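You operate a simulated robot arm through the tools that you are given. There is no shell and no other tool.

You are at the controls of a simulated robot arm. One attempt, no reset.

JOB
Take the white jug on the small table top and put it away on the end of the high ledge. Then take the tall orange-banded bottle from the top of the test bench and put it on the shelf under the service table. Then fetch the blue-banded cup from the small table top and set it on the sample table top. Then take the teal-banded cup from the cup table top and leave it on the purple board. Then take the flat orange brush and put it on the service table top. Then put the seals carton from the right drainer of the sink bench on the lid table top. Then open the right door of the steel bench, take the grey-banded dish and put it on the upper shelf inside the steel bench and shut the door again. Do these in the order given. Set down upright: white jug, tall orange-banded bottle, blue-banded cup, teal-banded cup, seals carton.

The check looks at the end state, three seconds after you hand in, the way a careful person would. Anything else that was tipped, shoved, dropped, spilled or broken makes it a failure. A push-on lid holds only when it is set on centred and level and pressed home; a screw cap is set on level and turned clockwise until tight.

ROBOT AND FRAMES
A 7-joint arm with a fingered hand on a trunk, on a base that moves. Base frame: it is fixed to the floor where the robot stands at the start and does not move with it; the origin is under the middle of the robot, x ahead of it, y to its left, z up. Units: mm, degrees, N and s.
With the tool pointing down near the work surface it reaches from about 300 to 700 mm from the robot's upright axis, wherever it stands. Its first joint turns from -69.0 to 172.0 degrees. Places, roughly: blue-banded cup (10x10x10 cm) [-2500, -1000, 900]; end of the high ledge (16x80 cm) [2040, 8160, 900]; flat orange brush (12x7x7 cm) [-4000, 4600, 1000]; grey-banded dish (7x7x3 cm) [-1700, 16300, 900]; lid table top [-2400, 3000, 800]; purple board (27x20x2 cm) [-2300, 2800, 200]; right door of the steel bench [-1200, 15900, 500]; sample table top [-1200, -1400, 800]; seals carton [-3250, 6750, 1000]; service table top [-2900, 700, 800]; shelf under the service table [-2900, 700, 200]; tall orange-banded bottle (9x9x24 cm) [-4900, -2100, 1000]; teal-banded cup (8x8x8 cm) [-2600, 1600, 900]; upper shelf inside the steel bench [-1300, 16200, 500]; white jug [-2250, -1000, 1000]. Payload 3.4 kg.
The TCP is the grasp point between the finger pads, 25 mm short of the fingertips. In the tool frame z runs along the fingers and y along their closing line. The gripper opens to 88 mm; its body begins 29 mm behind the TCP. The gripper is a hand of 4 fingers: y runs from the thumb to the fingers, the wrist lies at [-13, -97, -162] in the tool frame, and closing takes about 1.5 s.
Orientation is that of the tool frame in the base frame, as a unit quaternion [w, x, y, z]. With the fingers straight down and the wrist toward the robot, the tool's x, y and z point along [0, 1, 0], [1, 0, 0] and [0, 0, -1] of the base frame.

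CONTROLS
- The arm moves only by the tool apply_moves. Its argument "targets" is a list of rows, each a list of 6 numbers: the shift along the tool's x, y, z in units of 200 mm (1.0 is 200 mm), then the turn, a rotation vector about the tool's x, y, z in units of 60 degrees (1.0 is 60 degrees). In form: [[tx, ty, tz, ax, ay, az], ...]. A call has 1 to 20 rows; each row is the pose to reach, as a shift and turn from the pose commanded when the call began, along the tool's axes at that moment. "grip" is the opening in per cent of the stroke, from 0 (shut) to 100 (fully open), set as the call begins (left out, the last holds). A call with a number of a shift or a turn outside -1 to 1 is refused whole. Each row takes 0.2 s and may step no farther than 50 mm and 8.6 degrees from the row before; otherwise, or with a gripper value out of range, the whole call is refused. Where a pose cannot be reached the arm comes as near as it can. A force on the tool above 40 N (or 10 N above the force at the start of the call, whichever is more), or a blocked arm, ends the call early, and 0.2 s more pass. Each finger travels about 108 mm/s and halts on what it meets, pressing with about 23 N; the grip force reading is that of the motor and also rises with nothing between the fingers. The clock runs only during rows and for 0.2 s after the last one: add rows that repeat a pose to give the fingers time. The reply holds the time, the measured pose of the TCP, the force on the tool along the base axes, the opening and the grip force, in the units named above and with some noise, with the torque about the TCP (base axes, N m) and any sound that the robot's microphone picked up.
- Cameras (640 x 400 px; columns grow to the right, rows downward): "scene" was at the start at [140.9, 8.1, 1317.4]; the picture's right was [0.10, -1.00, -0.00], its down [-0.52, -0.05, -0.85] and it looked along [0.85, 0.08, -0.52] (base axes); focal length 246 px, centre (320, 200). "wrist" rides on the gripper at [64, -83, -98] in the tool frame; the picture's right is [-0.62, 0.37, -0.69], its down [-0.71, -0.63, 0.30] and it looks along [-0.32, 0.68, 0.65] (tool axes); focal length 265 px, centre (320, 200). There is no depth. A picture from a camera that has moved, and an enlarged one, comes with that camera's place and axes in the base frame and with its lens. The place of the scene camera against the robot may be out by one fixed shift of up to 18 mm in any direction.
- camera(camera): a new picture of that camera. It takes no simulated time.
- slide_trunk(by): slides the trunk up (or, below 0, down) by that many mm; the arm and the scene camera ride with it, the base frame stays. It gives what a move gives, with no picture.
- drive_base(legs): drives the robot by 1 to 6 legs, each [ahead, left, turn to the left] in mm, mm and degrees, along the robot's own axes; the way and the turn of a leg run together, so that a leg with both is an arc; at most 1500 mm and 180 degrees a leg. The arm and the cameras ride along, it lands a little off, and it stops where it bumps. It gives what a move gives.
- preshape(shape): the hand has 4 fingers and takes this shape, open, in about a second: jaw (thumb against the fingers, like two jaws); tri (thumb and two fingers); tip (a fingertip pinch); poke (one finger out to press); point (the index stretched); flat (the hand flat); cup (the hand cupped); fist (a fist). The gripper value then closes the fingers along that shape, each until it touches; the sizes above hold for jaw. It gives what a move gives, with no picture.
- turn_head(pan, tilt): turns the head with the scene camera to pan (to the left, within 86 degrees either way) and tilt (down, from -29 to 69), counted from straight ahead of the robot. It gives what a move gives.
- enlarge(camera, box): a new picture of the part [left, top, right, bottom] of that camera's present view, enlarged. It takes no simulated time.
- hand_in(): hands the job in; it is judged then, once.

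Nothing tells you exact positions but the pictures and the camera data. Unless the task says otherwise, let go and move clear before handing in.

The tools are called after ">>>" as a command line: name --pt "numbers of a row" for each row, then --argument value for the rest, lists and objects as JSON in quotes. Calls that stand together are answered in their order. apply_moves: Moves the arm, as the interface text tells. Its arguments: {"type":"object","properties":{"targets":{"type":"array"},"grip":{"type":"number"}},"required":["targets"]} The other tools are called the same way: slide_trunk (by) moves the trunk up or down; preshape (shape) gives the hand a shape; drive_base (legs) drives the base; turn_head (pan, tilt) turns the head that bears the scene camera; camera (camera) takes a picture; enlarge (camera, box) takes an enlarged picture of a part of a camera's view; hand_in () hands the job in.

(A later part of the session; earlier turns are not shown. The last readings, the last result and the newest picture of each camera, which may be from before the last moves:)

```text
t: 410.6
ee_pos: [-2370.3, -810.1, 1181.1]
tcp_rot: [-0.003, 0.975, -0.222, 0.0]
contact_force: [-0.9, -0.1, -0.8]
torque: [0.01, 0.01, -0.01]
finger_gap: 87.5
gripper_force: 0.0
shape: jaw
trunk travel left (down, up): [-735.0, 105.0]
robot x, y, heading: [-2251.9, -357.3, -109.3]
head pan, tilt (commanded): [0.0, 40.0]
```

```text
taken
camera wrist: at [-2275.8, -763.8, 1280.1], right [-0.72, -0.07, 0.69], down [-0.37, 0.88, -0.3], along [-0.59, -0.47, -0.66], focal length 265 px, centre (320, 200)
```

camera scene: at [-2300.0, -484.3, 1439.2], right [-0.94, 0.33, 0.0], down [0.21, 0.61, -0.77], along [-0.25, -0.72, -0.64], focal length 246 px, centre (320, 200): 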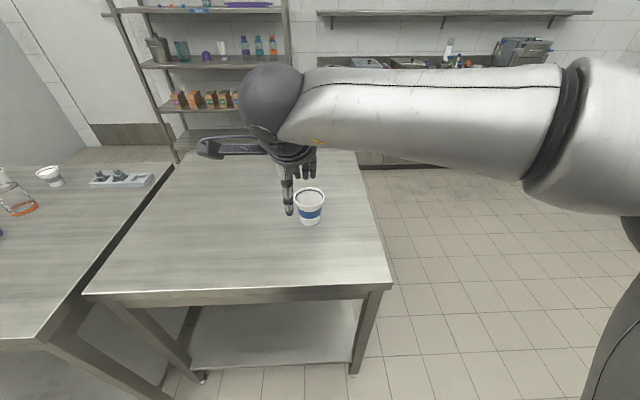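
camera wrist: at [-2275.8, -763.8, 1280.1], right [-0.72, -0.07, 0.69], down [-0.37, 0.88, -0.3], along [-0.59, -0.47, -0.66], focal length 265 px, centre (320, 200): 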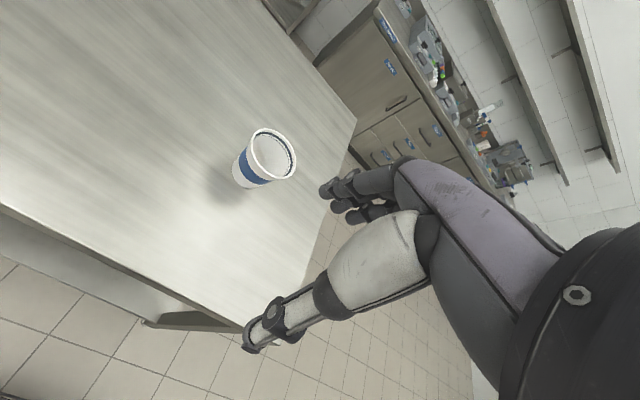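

The blue-banded cup is in view. I zoom in to measure it.

>>> enlarge --camera "wrist" --box '[200, 100, 360, 200]'

>>> enlarge --camera "scene" --box '[230, 130, 390, 230]'

```text
4.00 times, centred on (280, 150) of wrist
camera zoom: at [-2275.8, -763.8, 1280.1], right [-0.72, -0.07, 0.69], down [-0.37, 0.88, -0.3], along [-0.59, -0.47, -0.66], focal length 1062 px, centre (480, 400)
```

zoom: 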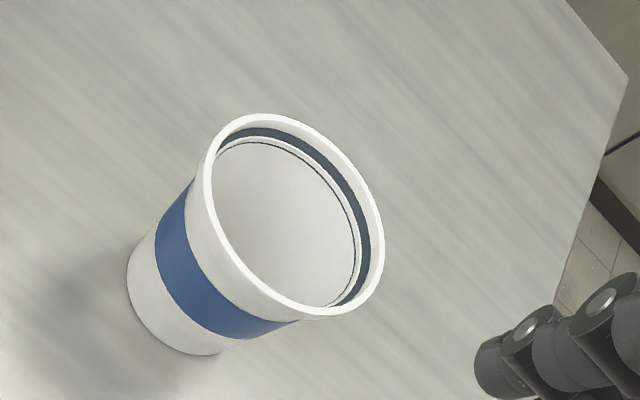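

```text
4.00 times, centred on (310, 180) of scene
camera zoom: at [-2300.0, -484.3, 1439.2], right [-0.94, 0.33, 0.0], down [0.21, 0.61, -0.77], along [-0.25, -0.72, -0.64], focal length 984 px, centre (360, 280)
```

zoom: 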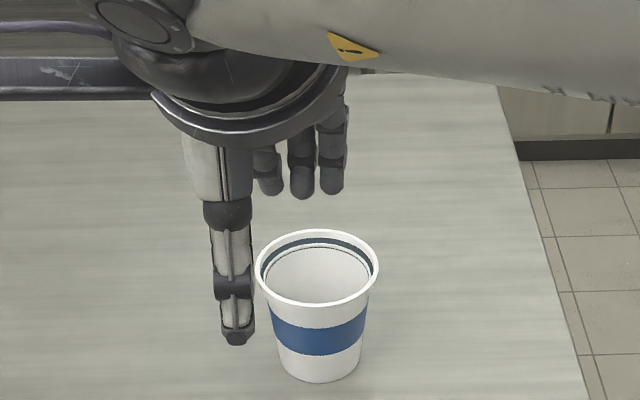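

The cup is full nearly to its rim (must stay level) and its rim (~96 mm) is wider than the jaw opening. I'll look at what the "cup" hand shape looks like before deciding on a grasp.

>>> preshape --shape "cup"

>>> turn_head --pan 0 --tilt 35

>>> enlarge --camera "scene" --box '[200, 60, 440, 210]'

>>> camera --camera "wrist"

```text
t: 411.5
ee_pos: [-2371.4, -811.0, 1178.8]
tcp_rot: [-0.003, 0.975, -0.222, -0.002]
contact_force: [1.2, -1.3, -0.9]
torque: [0.02, -0.01, -0.01]
finger_gap: 59.6
gripper_force: 0.0
shape: cup
trunk travel left (down, up): [-735.0, 105.0]
robot x, y, heading: [-2261.6, -358.6, -109.4]
head pan, tilt (commanded): [0.0, 40.0]
```

```text
t: 412.1
ee_pos: [-2370.4, -811.2, 1180.3]
tcp_rot: [-0.003, 0.975, -0.223, -0.001]
contact_force: [-0.2, 0.0, 0.4]
torque: [0.01, 0.0, 0.02]
finger_gap: 59.8
gripper_force: 0.1
shape: cup
trunk travel left (down, up): [-735.0, 105.0]
robot x, y, heading: [-2256.1, -357.0, -109.2]
head pan, tilt (commanded): [0.0, 35.0]
```

```text
2.67 times, centred on (320, 135) of scene
camera zoom: at [-2300.9, -487.1, 1446.7], right [-0.94, 0.33, 0.0], down [0.19, 0.54, -0.82], along [-0.27, -0.77, -0.57], focal length 656 px, centre (320, 373)
```

zoom: 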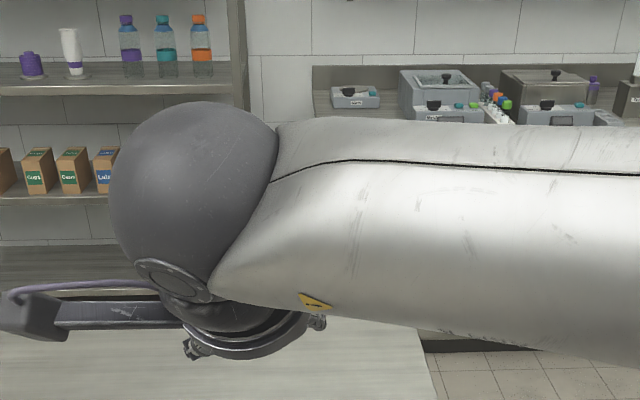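

```text
taken
camera wrist: at [-2275.8, -763.8, 1280.1], right [-0.72, -0.07, 0.69], down [-0.37, 0.88, -0.3], along [-0.59, -0.47, -0.66], focal length 265 px, centre (320, 200)
```

wrist: 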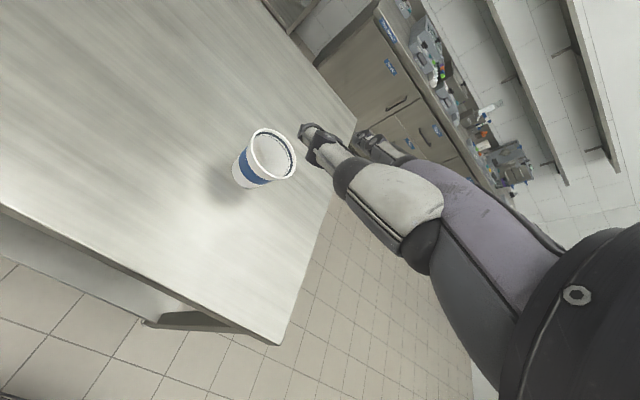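

That isn't wider. I'll check the "tri" and "flat" shapes too.

>>> preshape --shape "tri"

>>> camera --camera "wrist"

>>> preshape --shape "tip"

>>> camera --camera "wrist"

>>> preshape --shape "flat"

>>> camera --camera "wrist"

```text
t: 413.0
ee_pos: [-2370.3, -810.5, 1180.9]
tcp_rot: [-0.003, 0.975, -0.223, -0.001]
contact_force: [-0.1, -0.1, -0.2]
torque: [0.0, -0.01, -0.01]
finger_gap: 87.7
gripper_force: 0.2
shape: tri
trunk travel left (down, up): [-735.0, 105.0]
robot x, y, heading: [-2260.4, -360.1, -109.3]
head pan, tilt (commanded): [0.0, 35.0]
```

```text
taken
camera wrist: at [-2275.8, -763.8, 1280.1], right [-0.72, -0.07, 0.69], down [-0.37, 0.88, -0.3], along [-0.59, -0.47, -0.66], focal length 265 px, centre (320, 200)
```

wrist: 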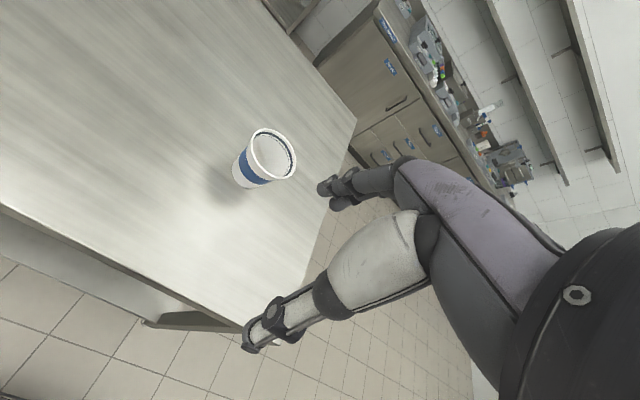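

```text
t: 413.9
ee_pos: [-2371.1, -810.1, 1179.7]
tcp_rot: [-0.003, 0.975, -0.222, -0.001]
contact_force: [-0.5, -1.1, -0.3]
torque: [-0.03, 0.02, 0.01]
finger_gap: 87.8
gripper_force: 0.1
shape: tip
trunk travel left (down, up): [-735.0, 105.0]
robot x, y, heading: [-2256.6, -358.8, -109.1]
head pan, tilt (commanded): [0.0, 35.0]
```

```text
taken
camera wrist: at [-2275.8, -763.8, 1280.1], right [-0.72, -0.07, 0.69], down [-0.37, 0.88, -0.3], along [-0.59, -0.47, -0.66], focal length 265 px, centre (320, 200)
```

wrist: 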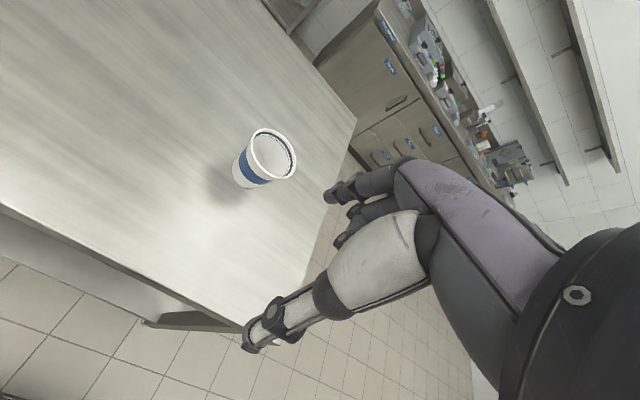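

```text
t: 414.8
ee_pos: [-2370.5, -810.6, 1179.8]
tcp_rot: [-0.002, 0.975, -0.222, 0.0]
contact_force: [0.7, -0.6, 0.2]
torque: [-0.01, -0.01, 0.01]
finger_gap: 80.5
gripper_force: 0.0
shape: flat
trunk travel left (down, up): [-735.0, 105.0]
robot x, y, heading: [-2257.2, -354.1, -109.1]
head pan, tilt (commanded): [0.0, 35.0]
```

```text
taken
camera wrist: at [-2275.8, -763.8, 1280.1], right [-0.72, -0.07, 0.69], down [-0.37, 0.88, -0.3], along [-0.59, -0.47, -0.66], focal length 265 px, centre (320, 200)
```

wrist: 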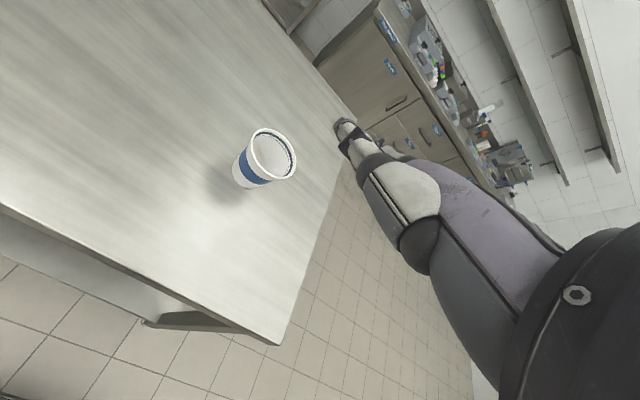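

None opens wider than the jaw, so I'll take the cup from the side below its rim with a horizontal hand, this time with the camera on top (tool x up) so the hand fits low over the table. Back to jaw shape, and reorient here in free air.

>>> preshape --shape "jaw"

>>> apply_moves --pt "0 0.06 0 -0.0722 0.0722 0.0722" --pt "0 0.12 0 -0.1443 0.1443 0.1443" --pt "0 0.18 0 -0.2165 0.2165 0.2165" --pt "0 0.24 0 -0.2887 0.2887 0.2887" --pt "0 0.3 0 -0.3608 0.3608 0.3608" --pt "0 0.36 0 -0.433 0.433 0.433" --pt "0 0.42 0 -0.5052 0.5052 0.5052" --pt "0 0.42 0 -0.5774 0.5774 0.5774" --grip 100

>>> camera --camera "scene"

```text
t: 415.7
ee_pos: [-2371.0, -811.3, 1180.9]
tcp_rot: [-0.003, 0.975, -0.222, -0.001]
contact_force: [0.1, -0.4, -0.5]
torque: [0.02, 0.03, -0.02]
finger_gap: 87.7
gripper_force: 0.2
shape: jaw
trunk travel left (down, up): [-735.0, 105.0]
robot x, y, heading: [-2255.1, -351.0, -109.2]
head pan, tilt (commanded): [0.0, 35.0]
```

```text
t: 417.5
ee_pos: [-2405.9, -885.1, 1181.5]
tcp_rot: [0.344, 0.781, -0.474, 0.216]
contact_force: [0.2, -0.4, 1.5]
torque: [0.0, 0.0, -0.01]
finger_gap: 87.8
gripper_force: 0.1
shape: jaw
trunk travel left (down, up): [-735.0, 105.0]
robot x, y, heading: [-2255.8, -358.9, -109.4]
head pan, tilt (commanded): [0.0, 35.0]
```

```text
taken
camera scene: at [-2300.2, -487.1, 1446.8], right [-0.94, 0.33, 0.0], down [0.19, 0.54, -0.82], along [-0.27, -0.77, -0.57], focal length 246 px, centre (320, 200)
```

scene: 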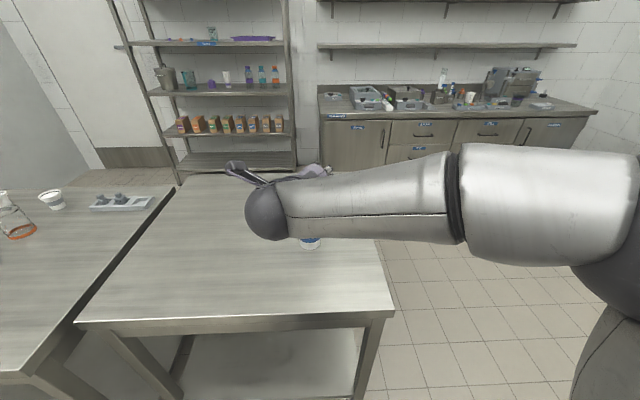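

>>> apply_moves --pt "0.02 0.04 0.04 -0.0722 0.0722 0.0722" --pt "0.04 0.08 0.08 -0.1443 0.1443 0.1443" --pt "0.06 0.12 0.12 -0.2165 0.2165 0.2165" --pt "0.08 0.16 0.16 -0.2887 0.2887 0.2887" --pt "0.1 0.2 0.2 -0.3608 0.3608 0.3608" --pt "0.12 0.24 0.24 -0.433 0.433 0.433" --pt "0.13 0.26 0.26 -0.5052 0.5052 0.5052" --pt "0.13 0.26 0.26 -0.5774 0.5774 0.5774" --pt "0.13 0.26 0.26 -0.5774 0.5774 0.5774"

>>> camera --camera "scene"

>>> camera --camera "wrist"

```text
t: 419.5
ee_pos: [-2439.7, -956.8, 1179.8]
tcp_rot: [-0.598, -0.378, 0.599, -0.375]
contact_force: [0.3, 0.0, 0.5]
torque: [-0.04, 0.01, -0.01]
finger_gap: 87.8
gripper_force: 0.0
shape: jaw
trunk travel left (down, up): [-735.0, 105.0]
robot x, y, heading: [-2257.9, -357.9, -109.3]
head pan, tilt (commanded): [0.0, 35.0]
```

```text
taken
camera scene: at [-2301.2, -486.8, 1446.7], right [-0.94, 0.33, 0.0], down [0.19, 0.54, -0.82], along [-0.27, -0.77, -0.57], focal length 246 px, centre (320, 200)
```

scene: 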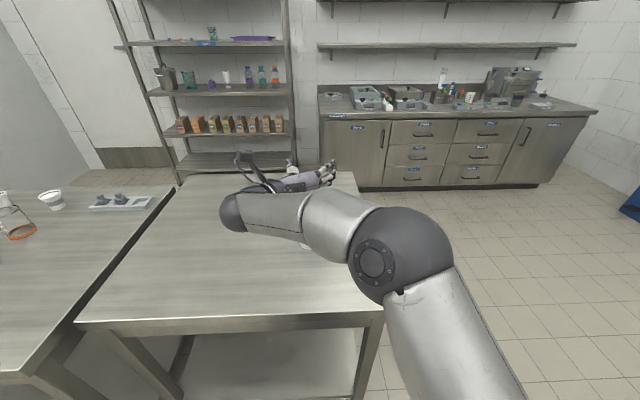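

```text
taken
camera wrist: at [-2322.2, -903.7, 1244.8], right [-0.03, 0.79, -0.62], down [0.44, -0.54, -0.72], along [-0.9, -0.29, -0.33], focal length 265 px, centre (320, 200)
```

wrist: 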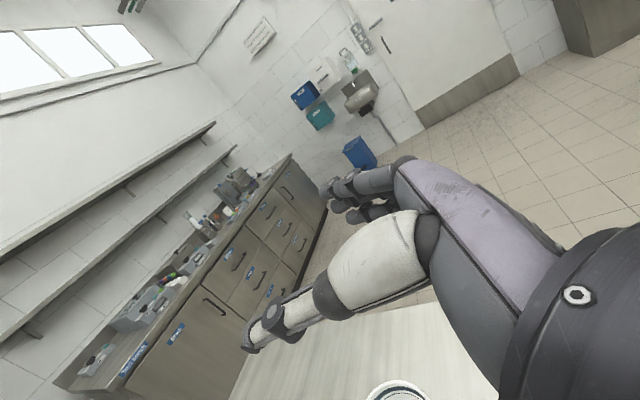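

The hand is horizontal with the camera above. Cup rim center ≈[-2459, -1042, 953], table z≈855. I'll pull the hand back in front of the cup, tilt it 12° down, and lower with the trunk.

>>> apply_moves --pt "0 -0.05 -0.16 0 -0.1 0" --pt "0 -0.098 -0.32 0 -0.2 0" --pt "0 -0.098 -0.32 0 -0.2 0"

>>> slide_trunk --by -200

>>> camera --camera "scene"

>>> camera --camera "wrist"

```text
t: 420.3
ee_pos: [-2396.9, -907.1, 1178.7]
tcp_rot: [-0.53, -0.416, 0.659, -0.332]
contact_force: [-0.3, -0.3, -0.1]
torque: [0.0, 0.03, -0.02]
finger_gap: 87.8
gripper_force: 0.2
shape: jaw
trunk travel left (down, up): [-735.0, 105.0]
robot x, y, heading: [-2254.5, -356.8, -109.1]
head pan, tilt (commanded): [0.0, 35.0]
```

```text
t: 422.5
ee_pos: [-2396.9, -906.8, 980.1]
tcp_rot: [-0.531, -0.416, 0.659, -0.332]
contact_force: [-0.3, -0.2, 0.1]
torque: [0.02, 0.02, 0.0]
finger_gap: 88.0
gripper_force: 0.1
shape: jaw
trunk travel left (down, up): [-535.0, 305.0]
robot x, y, heading: [-2255.7, -353.4, -109.2]
head pan, tilt (commanded): [0.0, 35.0]
```

```text
taken
camera scene: at [-2300.9, -487.1, 1246.7], right [-0.94, 0.33, 0.0], down [0.19, 0.54, -0.82], along [-0.27, -0.77, -0.57], focal length 246 px, centre (320, 200)
```

scene: 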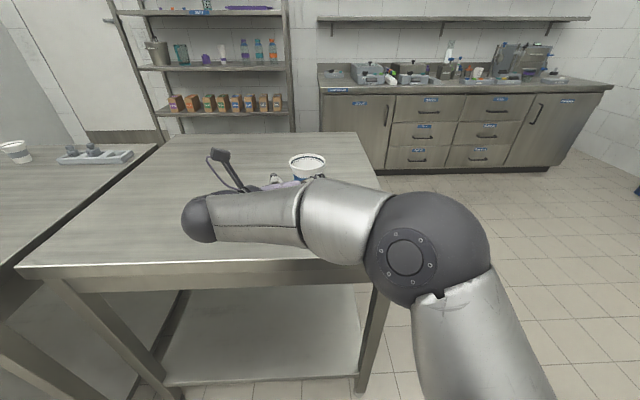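

```text
taken
camera wrist: at [-2284.9, -868.4, 1064.3], right [0.02, 0.89, -0.46], down [0.5, -0.4, -0.76], along [-0.86, -0.22, -0.45], focal length 265 px, centre (320, 200)
```

wrist: 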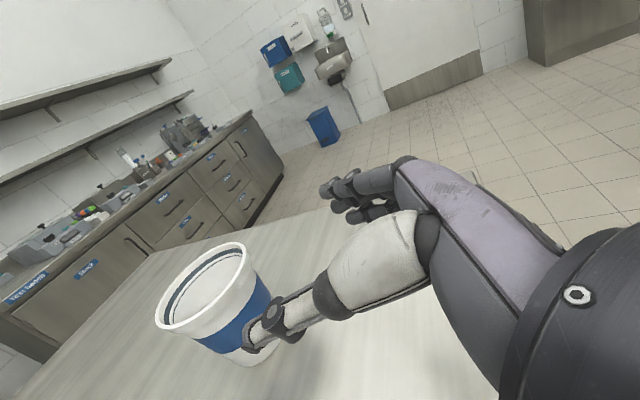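

Now the wrist camera sees the cup well. I zoom to align precisely.

>>> enlarge --camera "wrist" --box '[130, 210, 370, 390]'

>>> enlarge --camera "scene" --box '[180, 130, 380, 255]'

```text
2.22 times, centred on (250, 300) of wrist
camera zoom: at [-2284.9, -868.4, 1064.3], right [0.02, 0.89, -0.46], down [0.5, -0.4, -0.76], along [-0.86, -0.22, -0.45], focal length 590 px, centre (476, -22)
```

zoom: 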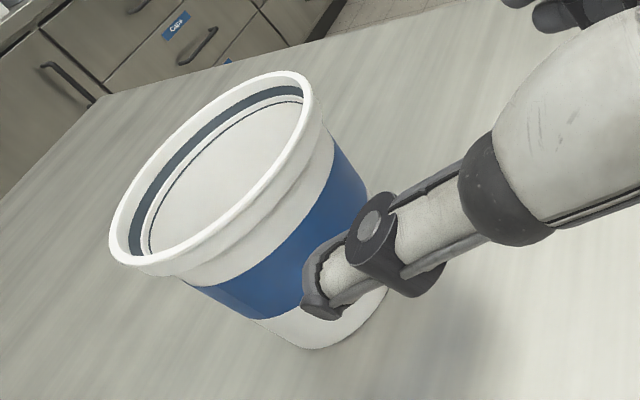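

```text
3.20 times, centred on (280, 192) of scene
camera zoom: at [-2300.9, -487.1, 1246.7], right [-0.94, 0.33, 0.0], down [0.19, 0.54, -0.82], along [-0.27, -0.77, -0.57], focal length 788 px, centre (448, 224)
```

zoom: 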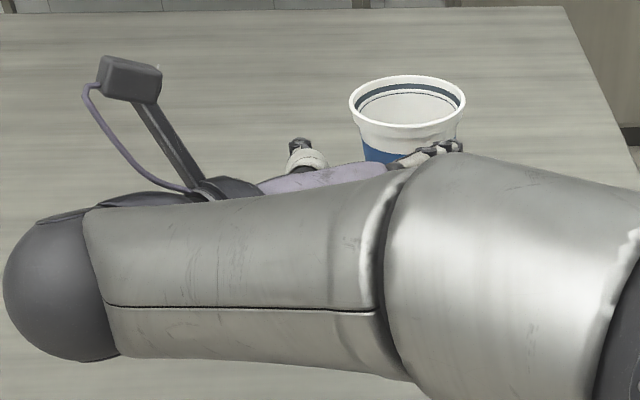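

Triangulating both wrist views gives the cup axis ≈[-2462, -1056], rim z≈940, table ≈845. I lower 60 mm more (still in front of the cup) and re-check.

>>> slide_trunk --by -60

>>> enlarge --camera "wrist" --box '[130, 180, 370, 360]'

>>> camera --camera "scene"

```text
t: 423.5
ee_pos: [-2397.6, -906.9, 919.4]
tcp_rot: [-0.532, -0.415, 0.659, -0.332]
contact_force: [0.0, 0.1, 0.2]
torque: [0.03, -0.01, 0.0]
finger_gap: 87.9
gripper_force: 0.1
shape: jaw
trunk travel left (down, up): [-475.0, 365.0]
robot x, y, heading: [-2256.7, -350.8, -109.3]
head pan, tilt (commanded): [0.0, 35.0]
```

```text
2.22 times, centred on (250, 270) of wrist
camera zoom: at [-2284.9, -868.4, 1004.3], right [0.02, 0.89, -0.46], down [0.5, -0.4, -0.76], along [-0.86, -0.22, -0.45], focal length 590 px, centre (476, 44)
```

zoom: 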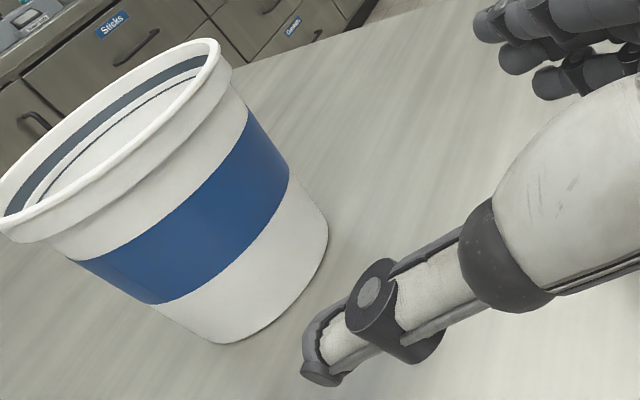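

```text
taken
camera scene: at [-2300.8, -487.0, 1186.7], right [-0.94, 0.33, 0.0], down [0.19, 0.54, -0.82], along [-0.27, -0.77, -0.57], focal length 246 px, centre (320, 200)
```

scene: 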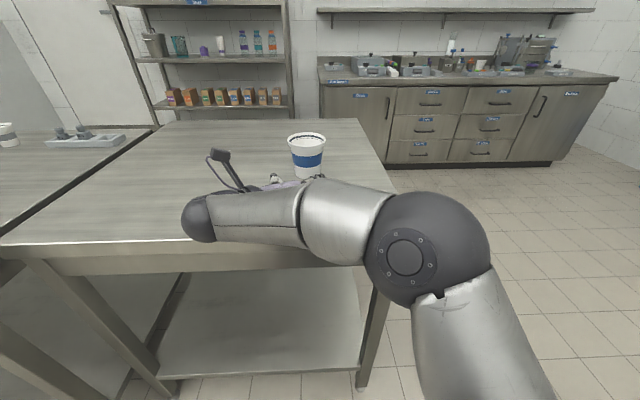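

The cup's lateral offset is about 6 mm left of the tool axis. I advance partway at the right height and check the alignment again.

>>> apply_moves --pt "0.0 -0.033 0.0 0 0 0" --pt "0.02 -0.033 0.15 0 0 0" --pt "0.035 -0.033 0.3 0 0 0" --pt "0.053 -0.033 0.435 0 0 0" --pt "0.053 -0.033 0.435 0 0 0"

>>> camera --camera "wrist"

>>> enlarge --camera "scene" --box '[180, 100, 420, 250]'

```text
t: 424.7
ee_pos: [-2430.1, -989.6, 909.7]
tcp_rot: [-0.532, -0.415, 0.659, -0.332]
contact_force: [0.1, -0.6, 0.4]
torque: [-0.01, 0.0, -0.02]
finger_gap: 87.6
gripper_force: 0.1
shape: jaw
trunk travel left (down, up): [-475.0, 365.0]
robot x, y, heading: [-2255.8, -353.7, -109.2]
head pan, tilt (commanded): [0.0, 35.0]
```

```text
taken
camera wrist: at [-2317.8, -949.7, 995.3], right [0.02, 0.89, -0.46], down [0.5, -0.4, -0.76], along [-0.86, -0.22, -0.45], focal length 265 px, centre (320, 200)
```

wrist: 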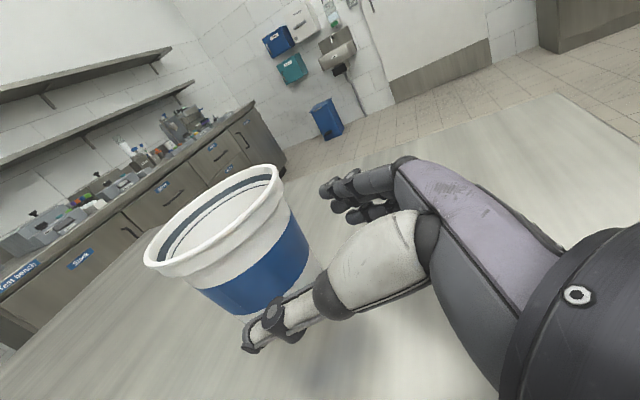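

```text
2.67 times, centred on (300, 175) of scene
camera zoom: at [-2300.9, -487.1, 1186.7], right [-0.94, 0.33, 0.0], down [0.19, 0.54, -0.82], along [-0.27, -0.77, -0.57], focal length 656 px, centre (373, 267)
```

zoom: 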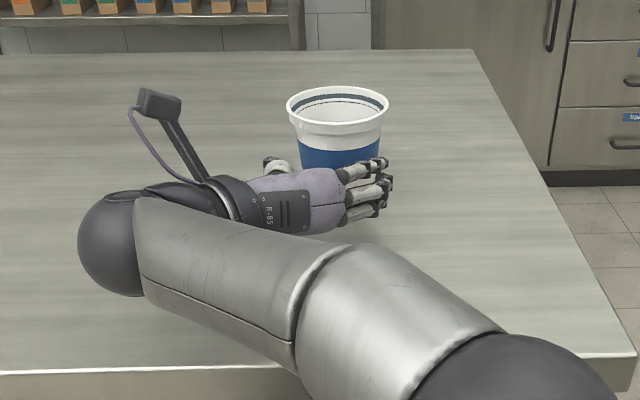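

Alignment looks good (within a few mm). Advancing in small steps while watching force.

>>> apply_moves --pt "0.01 0.008 0.07 0 0 0" --pt "0.022 0.008 0.14 0 0 0" --pt "0.022 0.008 0.14 0 0 0"

>>> camera --camera "wrist"

>>> enlarge --camera "scene" --box '[180, 100, 420, 250]'

```text
t: 425.5
ee_pos: [-2441.6, -1013.5, 909.7]
tcp_rot: [-0.532, -0.414, 0.659, -0.332]
contact_force: [-0.5, 0.5, -0.1]
torque: [0.0, -0.02, 0.03]
finger_gap: 87.5
gripper_force: 0.1
shape: jaw
trunk travel left (down, up): [-475.0, 365.0]
robot x, y, heading: [-2255.9, -353.7, -109.2]
head pan, tilt (commanded): [0.0, 35.0]
```

```text
taken
camera wrist: at [-2330.0, -974.3, 994.3], right [0.02, 0.89, -0.46], down [0.5, -0.4, -0.77], along [-0.86, -0.22, -0.45], focal length 265 px, centre (320, 200)
```

wrist: 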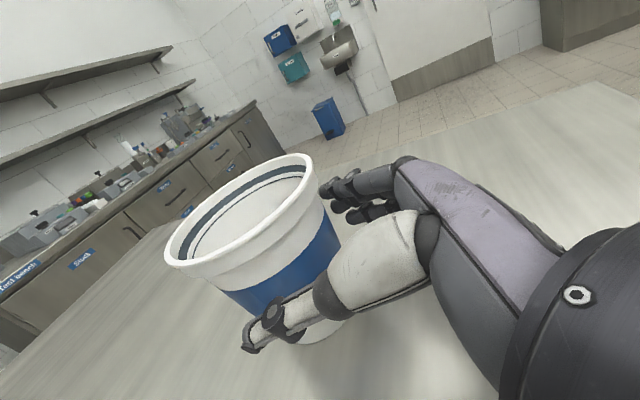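

```text
2.67 times, centred on (300, 175) of scene
camera zoom: at [-2300.9, -487.1, 1186.7], right [-0.94, 0.33, 0.0], down [0.19, 0.54, -0.82], along [-0.27, -0.77, -0.57], focal length 656 px, centre (373, 267)
```

zoom: 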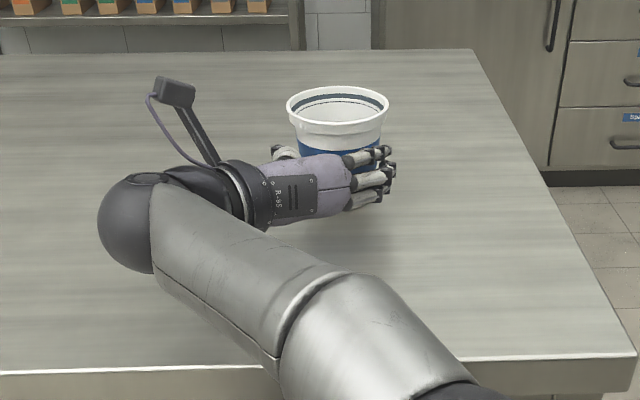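

Still clear, cup about 3 mm right of the hand's centerline. Final advance of 28 mm with that correction.

>>> apply_moves --pt "0.0 0.0135 0.0 0 0 0" --pt "0.01 0.0135 0.05 0 0 0" --pt "0.02 0.0135 0.1 0 0 0" --pt "0.024 0.0135 0.135 0 0 0" --pt "0.024 0.0135 0.135 0 0 0"

>>> camera --camera "wrist"

>>> enlarge --camera "scene" --box '[180, 100, 420, 250]'

```text
t: 426.7
ee_pos: [-2461.7, -1025.4, 907.6]
tcp_rot: [-0.532, -0.415, 0.658, -0.333]
contact_force: [0.1, -0.2, -0.1]
torque: [-0.01, 0.04, 0.02]
finger_gap: 88.2
gripper_force: 0.2
shape: jaw
out of reach, approached as far as the arm can: row 3, 4, 5
trunk travel left (down, up): [-475.0, 365.0]
robot x, y, heading: [-2255.9, -357.4, -109.0]
head pan, tilt (commanded): [0.0, 35.0]
```

```text
taken
camera wrist: at [-2350.2, -987.1, 991.4], right [0.02, 0.89, -0.46], down [0.5, -0.4, -0.77], along [-0.86, -0.22, -0.45], focal length 265 px, centre (320, 200)
```

wrist: 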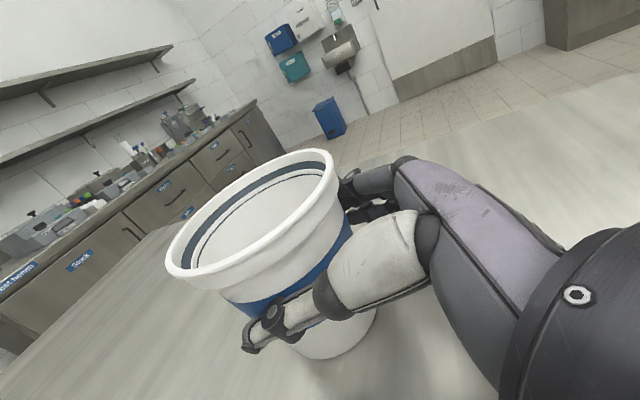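

```text
2.67 times, centred on (300, 175) of scene
camera zoom: at [-2300.7, -487.1, 1186.7], right [-0.94, 0.33, 0.0], down [0.19, 0.54, -0.82], along [-0.27, -0.77, -0.57], focal length 656 px, centre (373, 267)
```

zoom: 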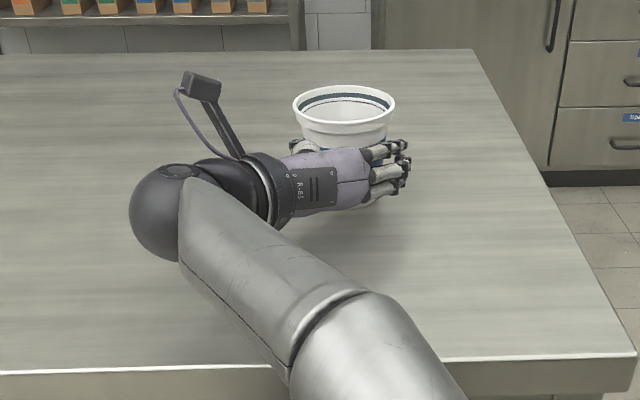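

The arm reached its limit and slid sideways, nudging the cup about 7 mm (still upright). I withdraw the hand and drive the base closer.

>>> apply_moves --pt "0 -0.04 0 0 0 0" --pt "0 -0.04 -0.1 0 0 0" --pt "-0.01 -0.04 -0.25 0 0 0" --pt "-0.02 -0.04 -0.4 0 0 0" --pt "-0.04 -0.04 -0.6 0 0 0"

>>> camera --camera "wrist"

```text
t: 427.9
ee_pos: [-2402.9, -920.7, 924.0]
tcp_rot: [-0.532, -0.415, 0.659, -0.333]
contact_force: [-0.4, 0.2, 0.0]
torque: [0.0, -0.02, 0.04]
finger_gap: 87.7
gripper_force: 0.0
shape: jaw
out of reach, approached as far as the arm can: row 1
trunk travel left (down, up): [-475.0, 365.0]
robot x, y, heading: [-2255.5, -356.7, -109.0]
head pan, tilt (commanded): [0.0, 35.0]
```

```text
taken
camera wrist: at [-2291.1, -882.2, 1009.7], right [0.02, 0.89, -0.46], down [0.5, -0.4, -0.76], along [-0.86, -0.22, -0.45], focal length 265 px, centre (320, 200)
```

wrist: 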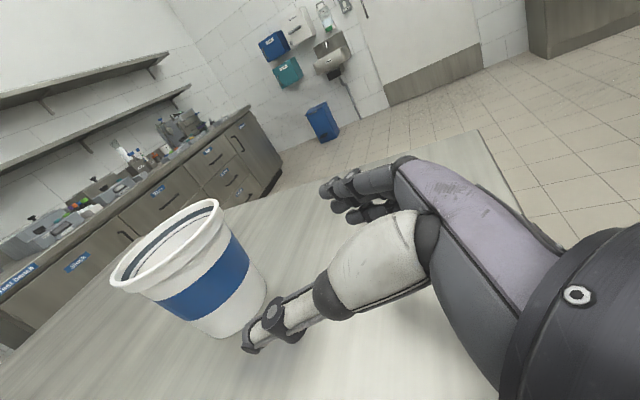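

>>> apply_moves --pt "0.0 0 -0.15 0 0 0" --pt "0.0 0 -0.3 0 0 0"

>>> drive_base --legs '[[100, -10, 0]]'

>>> camera --camera "wrist"

>>> camera --camera "scene"

```text
t: 428.5
ee_pos: [-2377.0, -868.1, 940.5]
tcp_rot: [-0.531, -0.415, 0.659, -0.333]
contact_force: [-0.2, -0.6, -0.4]
torque: [0.0, -0.02, -0.01]
finger_gap: 87.8
gripper_force: 0.1
shape: jaw
trunk travel left (down, up): [-475.0, 365.0]
robot x, y, heading: [-2259.7, -357.2, -109.2]
head pan, tilt (commanded): [0.0, 35.0]
```

```text
t: 429.7
ee_pos: [-2418.9, -963.3, 937.7]
tcp_rot: [-0.531, -0.417, 0.659, -0.333]
contact_force: [0.4, 0.2, -0.6]
torque: [0.0, -0.01, -0.01]
finger_gap: 87.7
gripper_force: 0.0
shape: jaw
trunk travel left (down, up): [-475.0, 365.0]
robot x, y, heading: [-2300.1, -449.8, -109.4]
head pan, tilt (commanded): [0.0, 35.0]
```

```text
taken
camera wrist: at [-2307.0, -925.1, 1023.0], right [0.02, 0.89, -0.46], down [0.5, -0.4, -0.76], along [-0.86, -0.22, -0.45], focal length 265 px, centre (320, 200)
```

wrist: 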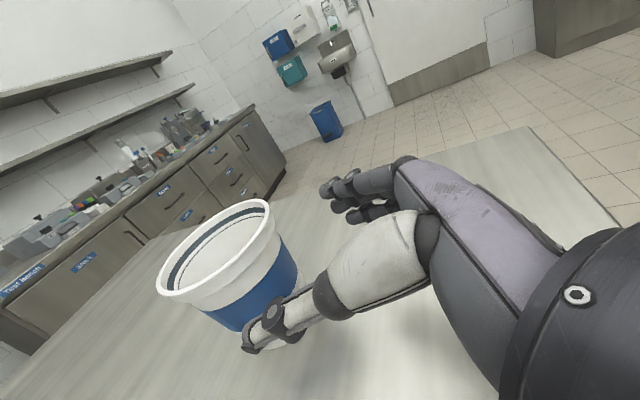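

```text
taken
camera scene: at [-2344.6, -582.0, 1186.6], right [-0.95, 0.33, 0.0], down [0.19, 0.54, -0.82], along [-0.27, -0.77, -0.57], focal length 246 px, centre (320, 200)
```

scene: 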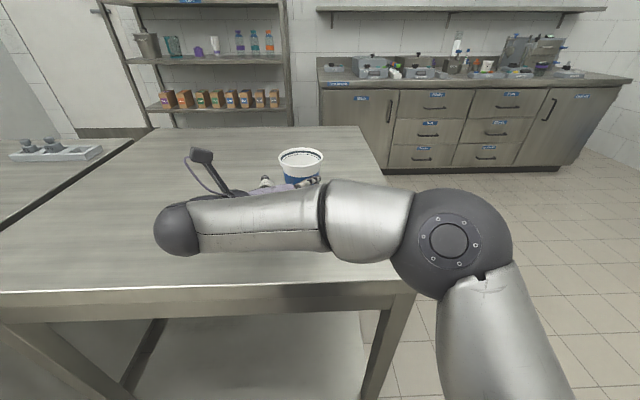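

>>> apply_moves --pt "-0.07 0.005 0.015 0 0 0" --pt "-0.137 0.01 0.03 0 0 0" --pt "-0.11 0.01 0.16 0 0 0" --pt "-0.081 0.01 0.284 0 0 0" --pt "-0.081 0.01 0.284 0 0 0"

>>> camera --camera "wrist"

>>> enlarge --camera "scene" --box '[180, 100, 420, 250]'

```text
t: 430.9
ee_pos: [-2443.1, -1008.0, 912.9]
tcp_rot: [-0.531, -0.416, 0.659, -0.333]
contact_force: [0.1, -0.4, -0.2]
torque: [-0.01, 0.0, 0.0]
finger_gap: 88.2
gripper_force: 0.2
shape: jaw
trunk travel left (down, up): [-475.0, 365.0]
robot x, y, heading: [-2300.5, -450.1, -109.0]
head pan, tilt (commanded): [0.0, 35.0]
```

```text
taken
camera wrist: at [-2331.0, -968.8, 996.8], right [0.02, 0.89, -0.46], down [0.5, -0.4, -0.76], along [-0.86, -0.22, -0.45], focal length 265 px, centre (320, 200)
```

wrist: 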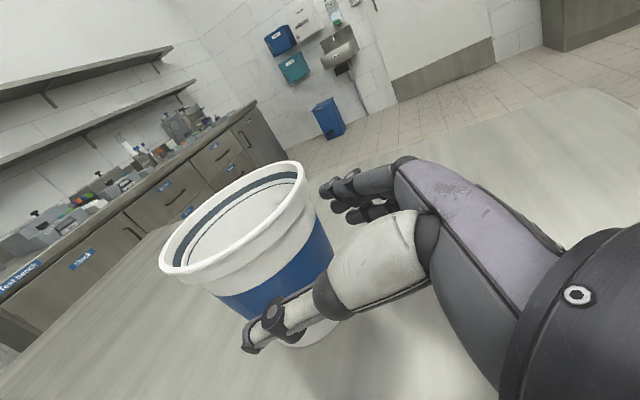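

```text
2.67 times, centred on (300, 175) of scene
camera zoom: at [-2344.2, -581.1, 1186.7], right [-0.95, 0.33, 0.0], down [0.19, 0.54, -0.82], along [-0.27, -0.77, -0.57], focal length 656 px, centre (373, 267)
```

zoom: 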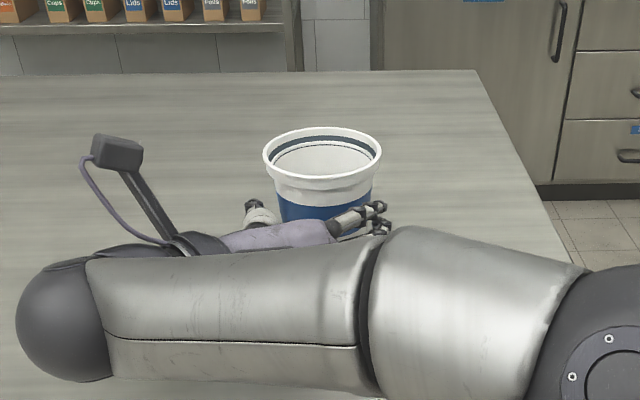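

Well centered now and within reach. Final advance, then close.

>>> apply_moves --pt "0.005 0.0 0.05 0 0 0" --pt "0.01 0.0 0.1 0 0 0" --pt "0.015 0.0 0.14 0 0 0" --pt "0.015 0.0 0.14 0 0 0"

>>> camera --camera "wrist"

>>> enlarge --camera "scene" --box '[180, 100, 420, 250]'

```text
t: 431.9
ee_pos: [-2455.4, -1034.5, 907.4]
tcp_rot: [-0.531, -0.417, 0.658, -0.334]
contact_force: [0.5, 0.2, 0.3]
torque: [-0.06, -0.04, -0.01]
finger_gap: 87.9
gripper_force: 0.1
shape: jaw
trunk travel left (down, up): [-475.0, 365.0]
robot x, y, heading: [-2297.3, -449.5, -109.0]
head pan, tilt (commanded): [0.0, 35.0]
```

```text
taken
camera wrist: at [-2343.5, -995.3, 992.6], right [0.02, 0.89, -0.46], down [0.5, -0.4, -0.76], along [-0.86, -0.22, -0.45], focal length 265 px, centre (320, 200)
```

wrist: 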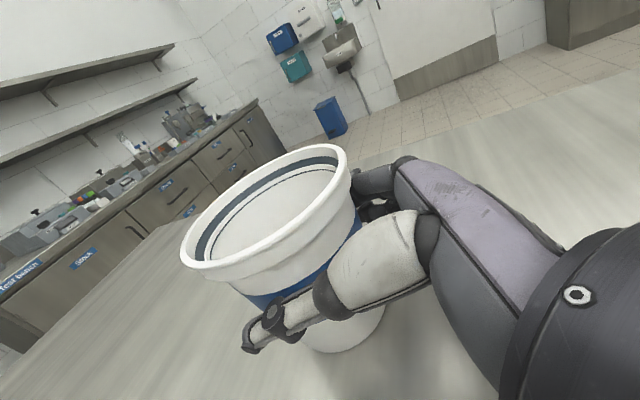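

```text
2.67 times, centred on (300, 175) of scene
camera zoom: at [-2344.2, -581.1, 1186.7], right [-0.95, 0.33, 0.0], down [0.19, 0.54, -0.82], along [-0.27, -0.77, -0.57], focal length 656 px, centre (373, 267)
```

zoom: 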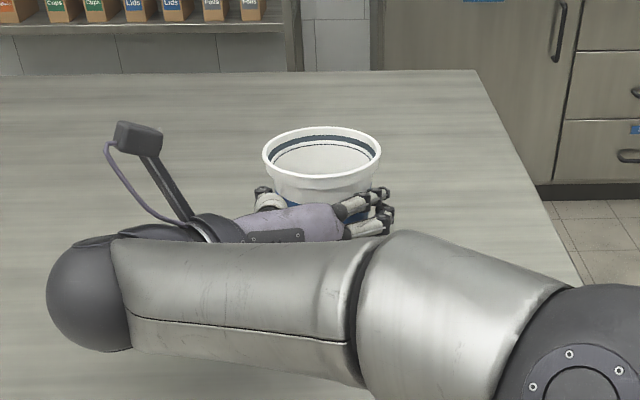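

I advance 6 mm more to get a fuller hold, then close slowly.

>>> apply_moves --pt "0.003 0.0 0.015 0 0 0" --pt "0.006 0.0 0.03 0 0 0" --pt "0.006 0.0 0.03 0 0 0"

>>> apply_moves --pt "0 0 0 0 0 0" --pt "0 0 0 0 0 0" --pt "0 0 0 0 0 0" --pt "0 0 0 0 0 0" --pt "0 0 0 0 0 0" --pt "0 0 0 0 0 0" --pt "0 0 0 0 0 0" --grip 0

>>> camera --camera "wrist"

>>> enlarge --camera "scene" --box '[180, 100, 420, 250]'

```text
t: 432.7
ee_pos: [-2459.2, -1040.6, 908.2]
tcp_rot: [-0.532, -0.416, 0.658, -0.333]
contact_force: [0.6, 0.4, -0.5]
torque: [-0.03, -0.04, 0.02]
finger_gap: 87.9
gripper_force: 0.0
shape: jaw
trunk travel left (down, up): [-475.0, 365.0]
robot x, y, heading: [-2301.6, -452.8, -109.3]
head pan, tilt (commanded): [0.0, 35.0]
```

```text
t: 434.3
ee_pos: [-2457.9, -1040.2, 908.9]
tcp_rot: [-0.532, -0.416, 0.658, -0.332]
contact_force: [-0.3, 0.5, -0.5]
torque: [-0.01, 0.01, 0.02]
finger_gap: 70.9
gripper_force: 23.3
shape: jaw
trunk travel left (down, up): [-475.0, 365.0]
robot x, y, heading: [-2300.6, -446.9, -109.1]
head pan, tilt (commanded): [0.0, 35.0]
```

```text
taken
camera wrist: at [-2345.8, -1001.5, 992.8], right [0.02, 0.89, -0.46], down [0.5, -0.4, -0.76], along [-0.86, -0.22, -0.45], focal length 265 px, centre (320, 200)
```

wrist: 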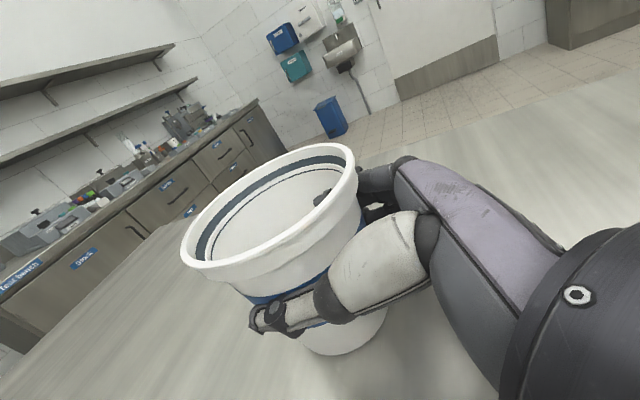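

```text
2.67 times, centred on (300, 175) of scene
camera zoom: at [-2344.2, -581.2, 1186.7], right [-0.95, 0.33, 0.0], down [0.19, 0.54, -0.82], along [-0.27, -0.77, -0.57], focal length 656 px, centre (373, 267)
```

zoom: 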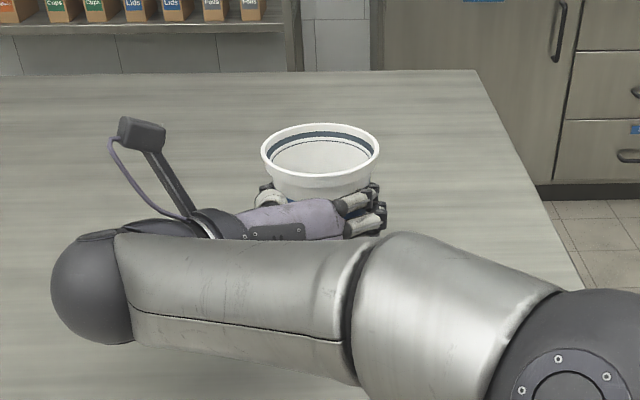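

Cup gripped (gap 71 mm). Test-lift 40 mm straight up.

>>> apply_moves --pt "0.05 0 -0.011 0 0 0" --pt "0.1 0 -0.022 0 0 0" --pt "0.15 0 -0.033 0 0 0" --pt "0.2 0 -0.044 0 0 0" --pt "0.2 0 -0.044 0 0 0"

>>> camera --camera "wrist"

>>> camera --camera "scene"

```text
t: 435.5
ee_pos: [-2457.5, -1039.7, 948.8]
tcp_rot: [-0.531, -0.417, 0.658, -0.334]
contact_force: [0.6, 0.1, 0.2]
torque: [-0.01, 0.03, -0.02]
finger_gap: 70.9
gripper_force: 23.6
shape: jaw
trunk travel left (down, up): [-475.0, 365.0]
robot x, y, heading: [-2300.8, -450.1, -109.1]
head pan, tilt (commanded): [0.0, 35.0]
```

```text
taken
camera wrist: at [-2345.8, -1001.7, 1032.7], right [0.02, 0.89, -0.46], down [0.5, -0.4, -0.76], along [-0.86, -0.22, -0.45], focal length 265 px, centre (320, 200)
```

wrist: 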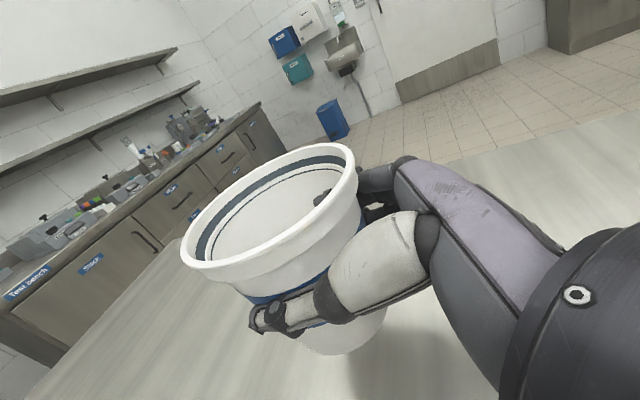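

```text
taken
camera scene: at [-2344.2, -581.2, 1186.7], right [-0.95, 0.33, 0.0], down [0.19, 0.54, -0.82], along [-0.27, -0.77, -0.57], focal length 246 px, centre (320, 200)
```

scene: 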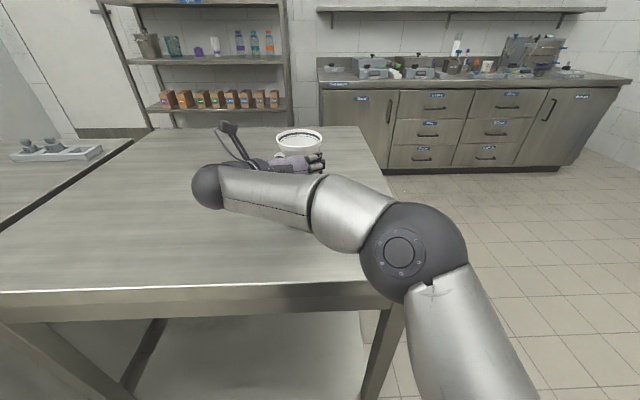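

The cup is lifted and held level (it's light). I raise the trunk 100 mm and shift left along the tables to the free front-right corner area of the sample table.

>>> slide_trunk --by 120

>>> drive_base --legs '[[-181, 756, 0]]'

>>> camera --camera "scene"

>>> camera --camera "wrist"

```text
t: 437.0
ee_pos: [-2457.6, -1040.5, 1067.7]
tcp_rot: [-0.532, -0.416, 0.658, -0.333]
contact_force: [-0.1, -0.4, -0.7]
torque: [-0.02, 0.0, -0.01]
finger_gap: 71.3
gripper_force: 22.9
shape: jaw
trunk travel left (down, up): [-595.0, 245.0]
robot x, y, heading: [-2303.5, -450.0, -109.1]
head pan, tilt (commanded): [0.0, 35.0]
```

```text
t: 441.1
ee_pos: [-1701.9, -1110.7, 1066.7]
tcp_rot: [-0.533, -0.412, 0.661, -0.329]
contact_force: [-0.4, 0.4, -0.6]
torque: [-0.02, -0.01, -0.01]
finger_gap: 70.8
gripper_force: 23.6
shape: jaw
trunk travel left (down, up): [-595.0, 245.0]
robot x, y, heading: [-1538.1, -521.9, -109.5]
head pan, tilt (commanded): [0.0, 35.0]
```

```text
taken
camera scene: at [-1583.0, -653.0, 1306.7], right [-0.94, 0.34, 0.0], down [0.19, 0.54, -0.82], along [-0.28, -0.77, -0.57], focal length 246 px, centre (320, 200)
```

scene: 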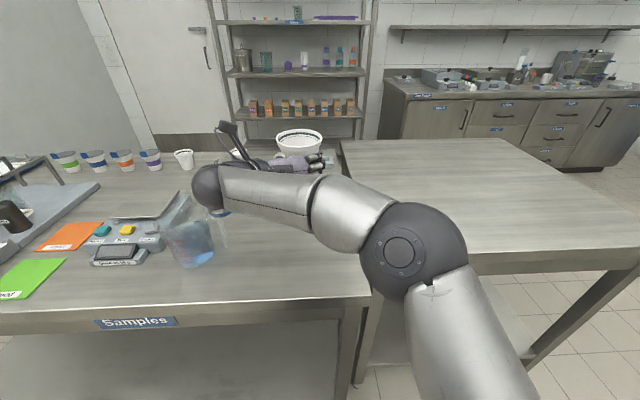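

```text
taken
camera wrist: at [-1589.9, -1073.5, 1152.6], right [0.03, 0.89, -0.46], down [0.5, -0.41, -0.76], along [-0.87, -0.21, -0.45], focal length 265 px, centre (320, 200)
```

wrist: 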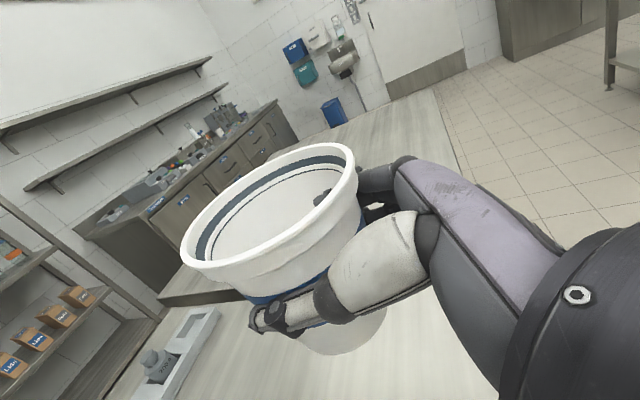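

The spot below the cup is clear. I lower with the trunk first, then finish gently.

>>> slide_trunk --by -135

>>> camera --camera "wrist"

>>> camera --camera "scene"

```text
t: 442.7
ee_pos: [-1702.3, -1110.5, 933.6]
tcp_rot: [-0.534, -0.412, 0.661, -0.33]
contact_force: [-0.6, -0.6, 0.5]
torque: [0.0, 0.01, 0.0]
finger_gap: 71.2
gripper_force: 23.5
shape: jaw
trunk travel left (down, up): [-460.0, 380.0]
robot x, y, heading: [-1533.4, -519.4, -109.7]
head pan, tilt (commanded): [0.0, 35.0]
```

```text
taken
camera wrist: at [-1590.2, -1073.4, 1017.6], right [0.03, 0.89, -0.46], down [0.5, -0.41, -0.76], along [-0.87, -0.21, -0.45], focal length 265 px, centre (320, 200)
```

wrist: 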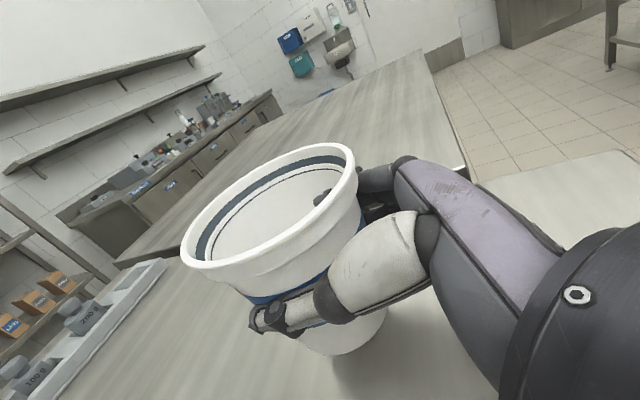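

```text
taken
camera scene: at [-1583.3, -652.9, 1171.7], right [-0.94, 0.34, 0.0], down [0.19, 0.54, -0.82], along [-0.28, -0.77, -0.57], focal length 246 px, centre (320, 200)
```

scene: 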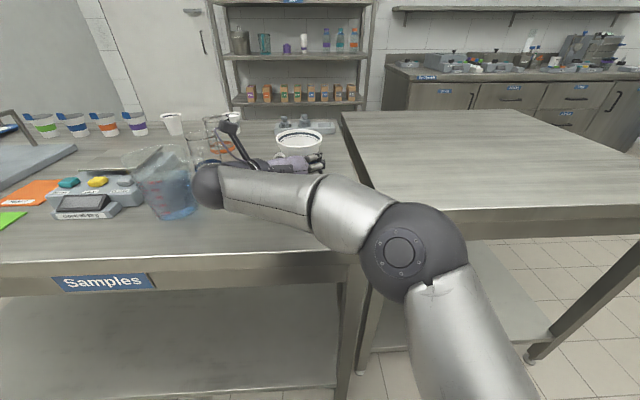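

>>> apply_moves --pt "-0.05 0 0.011 0 0 0" --pt "-0.09 0 0.02 0 0 0" --pt "-0.09 0 0.02 0 0 0"

>>> apply_moves --pt "-0.012 0 0.003 0 0 0" --pt "-0.024 0 0.006 0 0 0" --pt "-0.024 0 0.006 0 0 0"

>>> enlarge --camera "wrist" --box '[170, 130, 410, 370]'

```text
t: 443.5
ee_pos: [-1702.7, -1111.3, 915.1]
tcp_rot: [-0.534, -0.412, 0.661, -0.33]
contact_force: [0.0, -0.3, -0.6]
torque: [0.01, 0.06, 0.01]
finger_gap: 70.9
gripper_force: 22.4
shape: jaw
trunk travel left (down, up): [-460.0, 380.0]
robot x, y, heading: [-1537.8, -527.1, -109.6]
head pan, tilt (commanded): [0.0, 35.0]
```

```text
t: 444.3
ee_pos: [-1701.5, -1110.7, 909.5]
tcp_rot: [-0.534, -0.411, 0.661, -0.33]
contact_force: [-0.1, -0.4, -0.3]
torque: [-0.01, 0.01, 0.01]
finger_gap: 71.0
gripper_force: 22.9
shape: jaw
trunk travel left (down, up): [-460.0, 380.0]
robot x, y, heading: [-1536.2, -523.3, -109.5]
head pan, tilt (commanded): [0.0, 35.0]
```

```text
1.67 times, centred on (290, 250) of wrist
camera zoom: at [-1589.5, -1073.9, 994.2], right [0.03, 0.89, -0.46], down [0.5, -0.41, -0.76], along [-0.87, -0.21, -0.45], focal length 442 px, centre (370, 117)
```

zoom: 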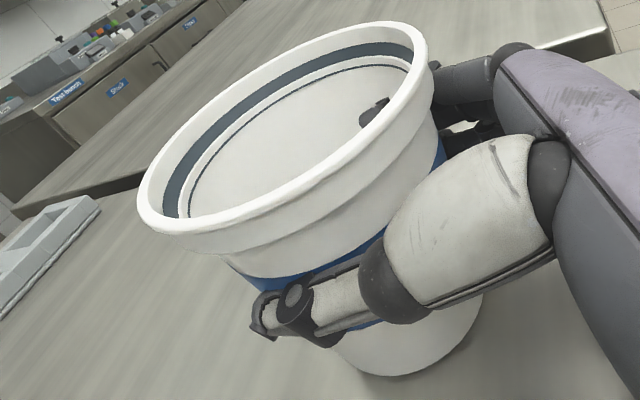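

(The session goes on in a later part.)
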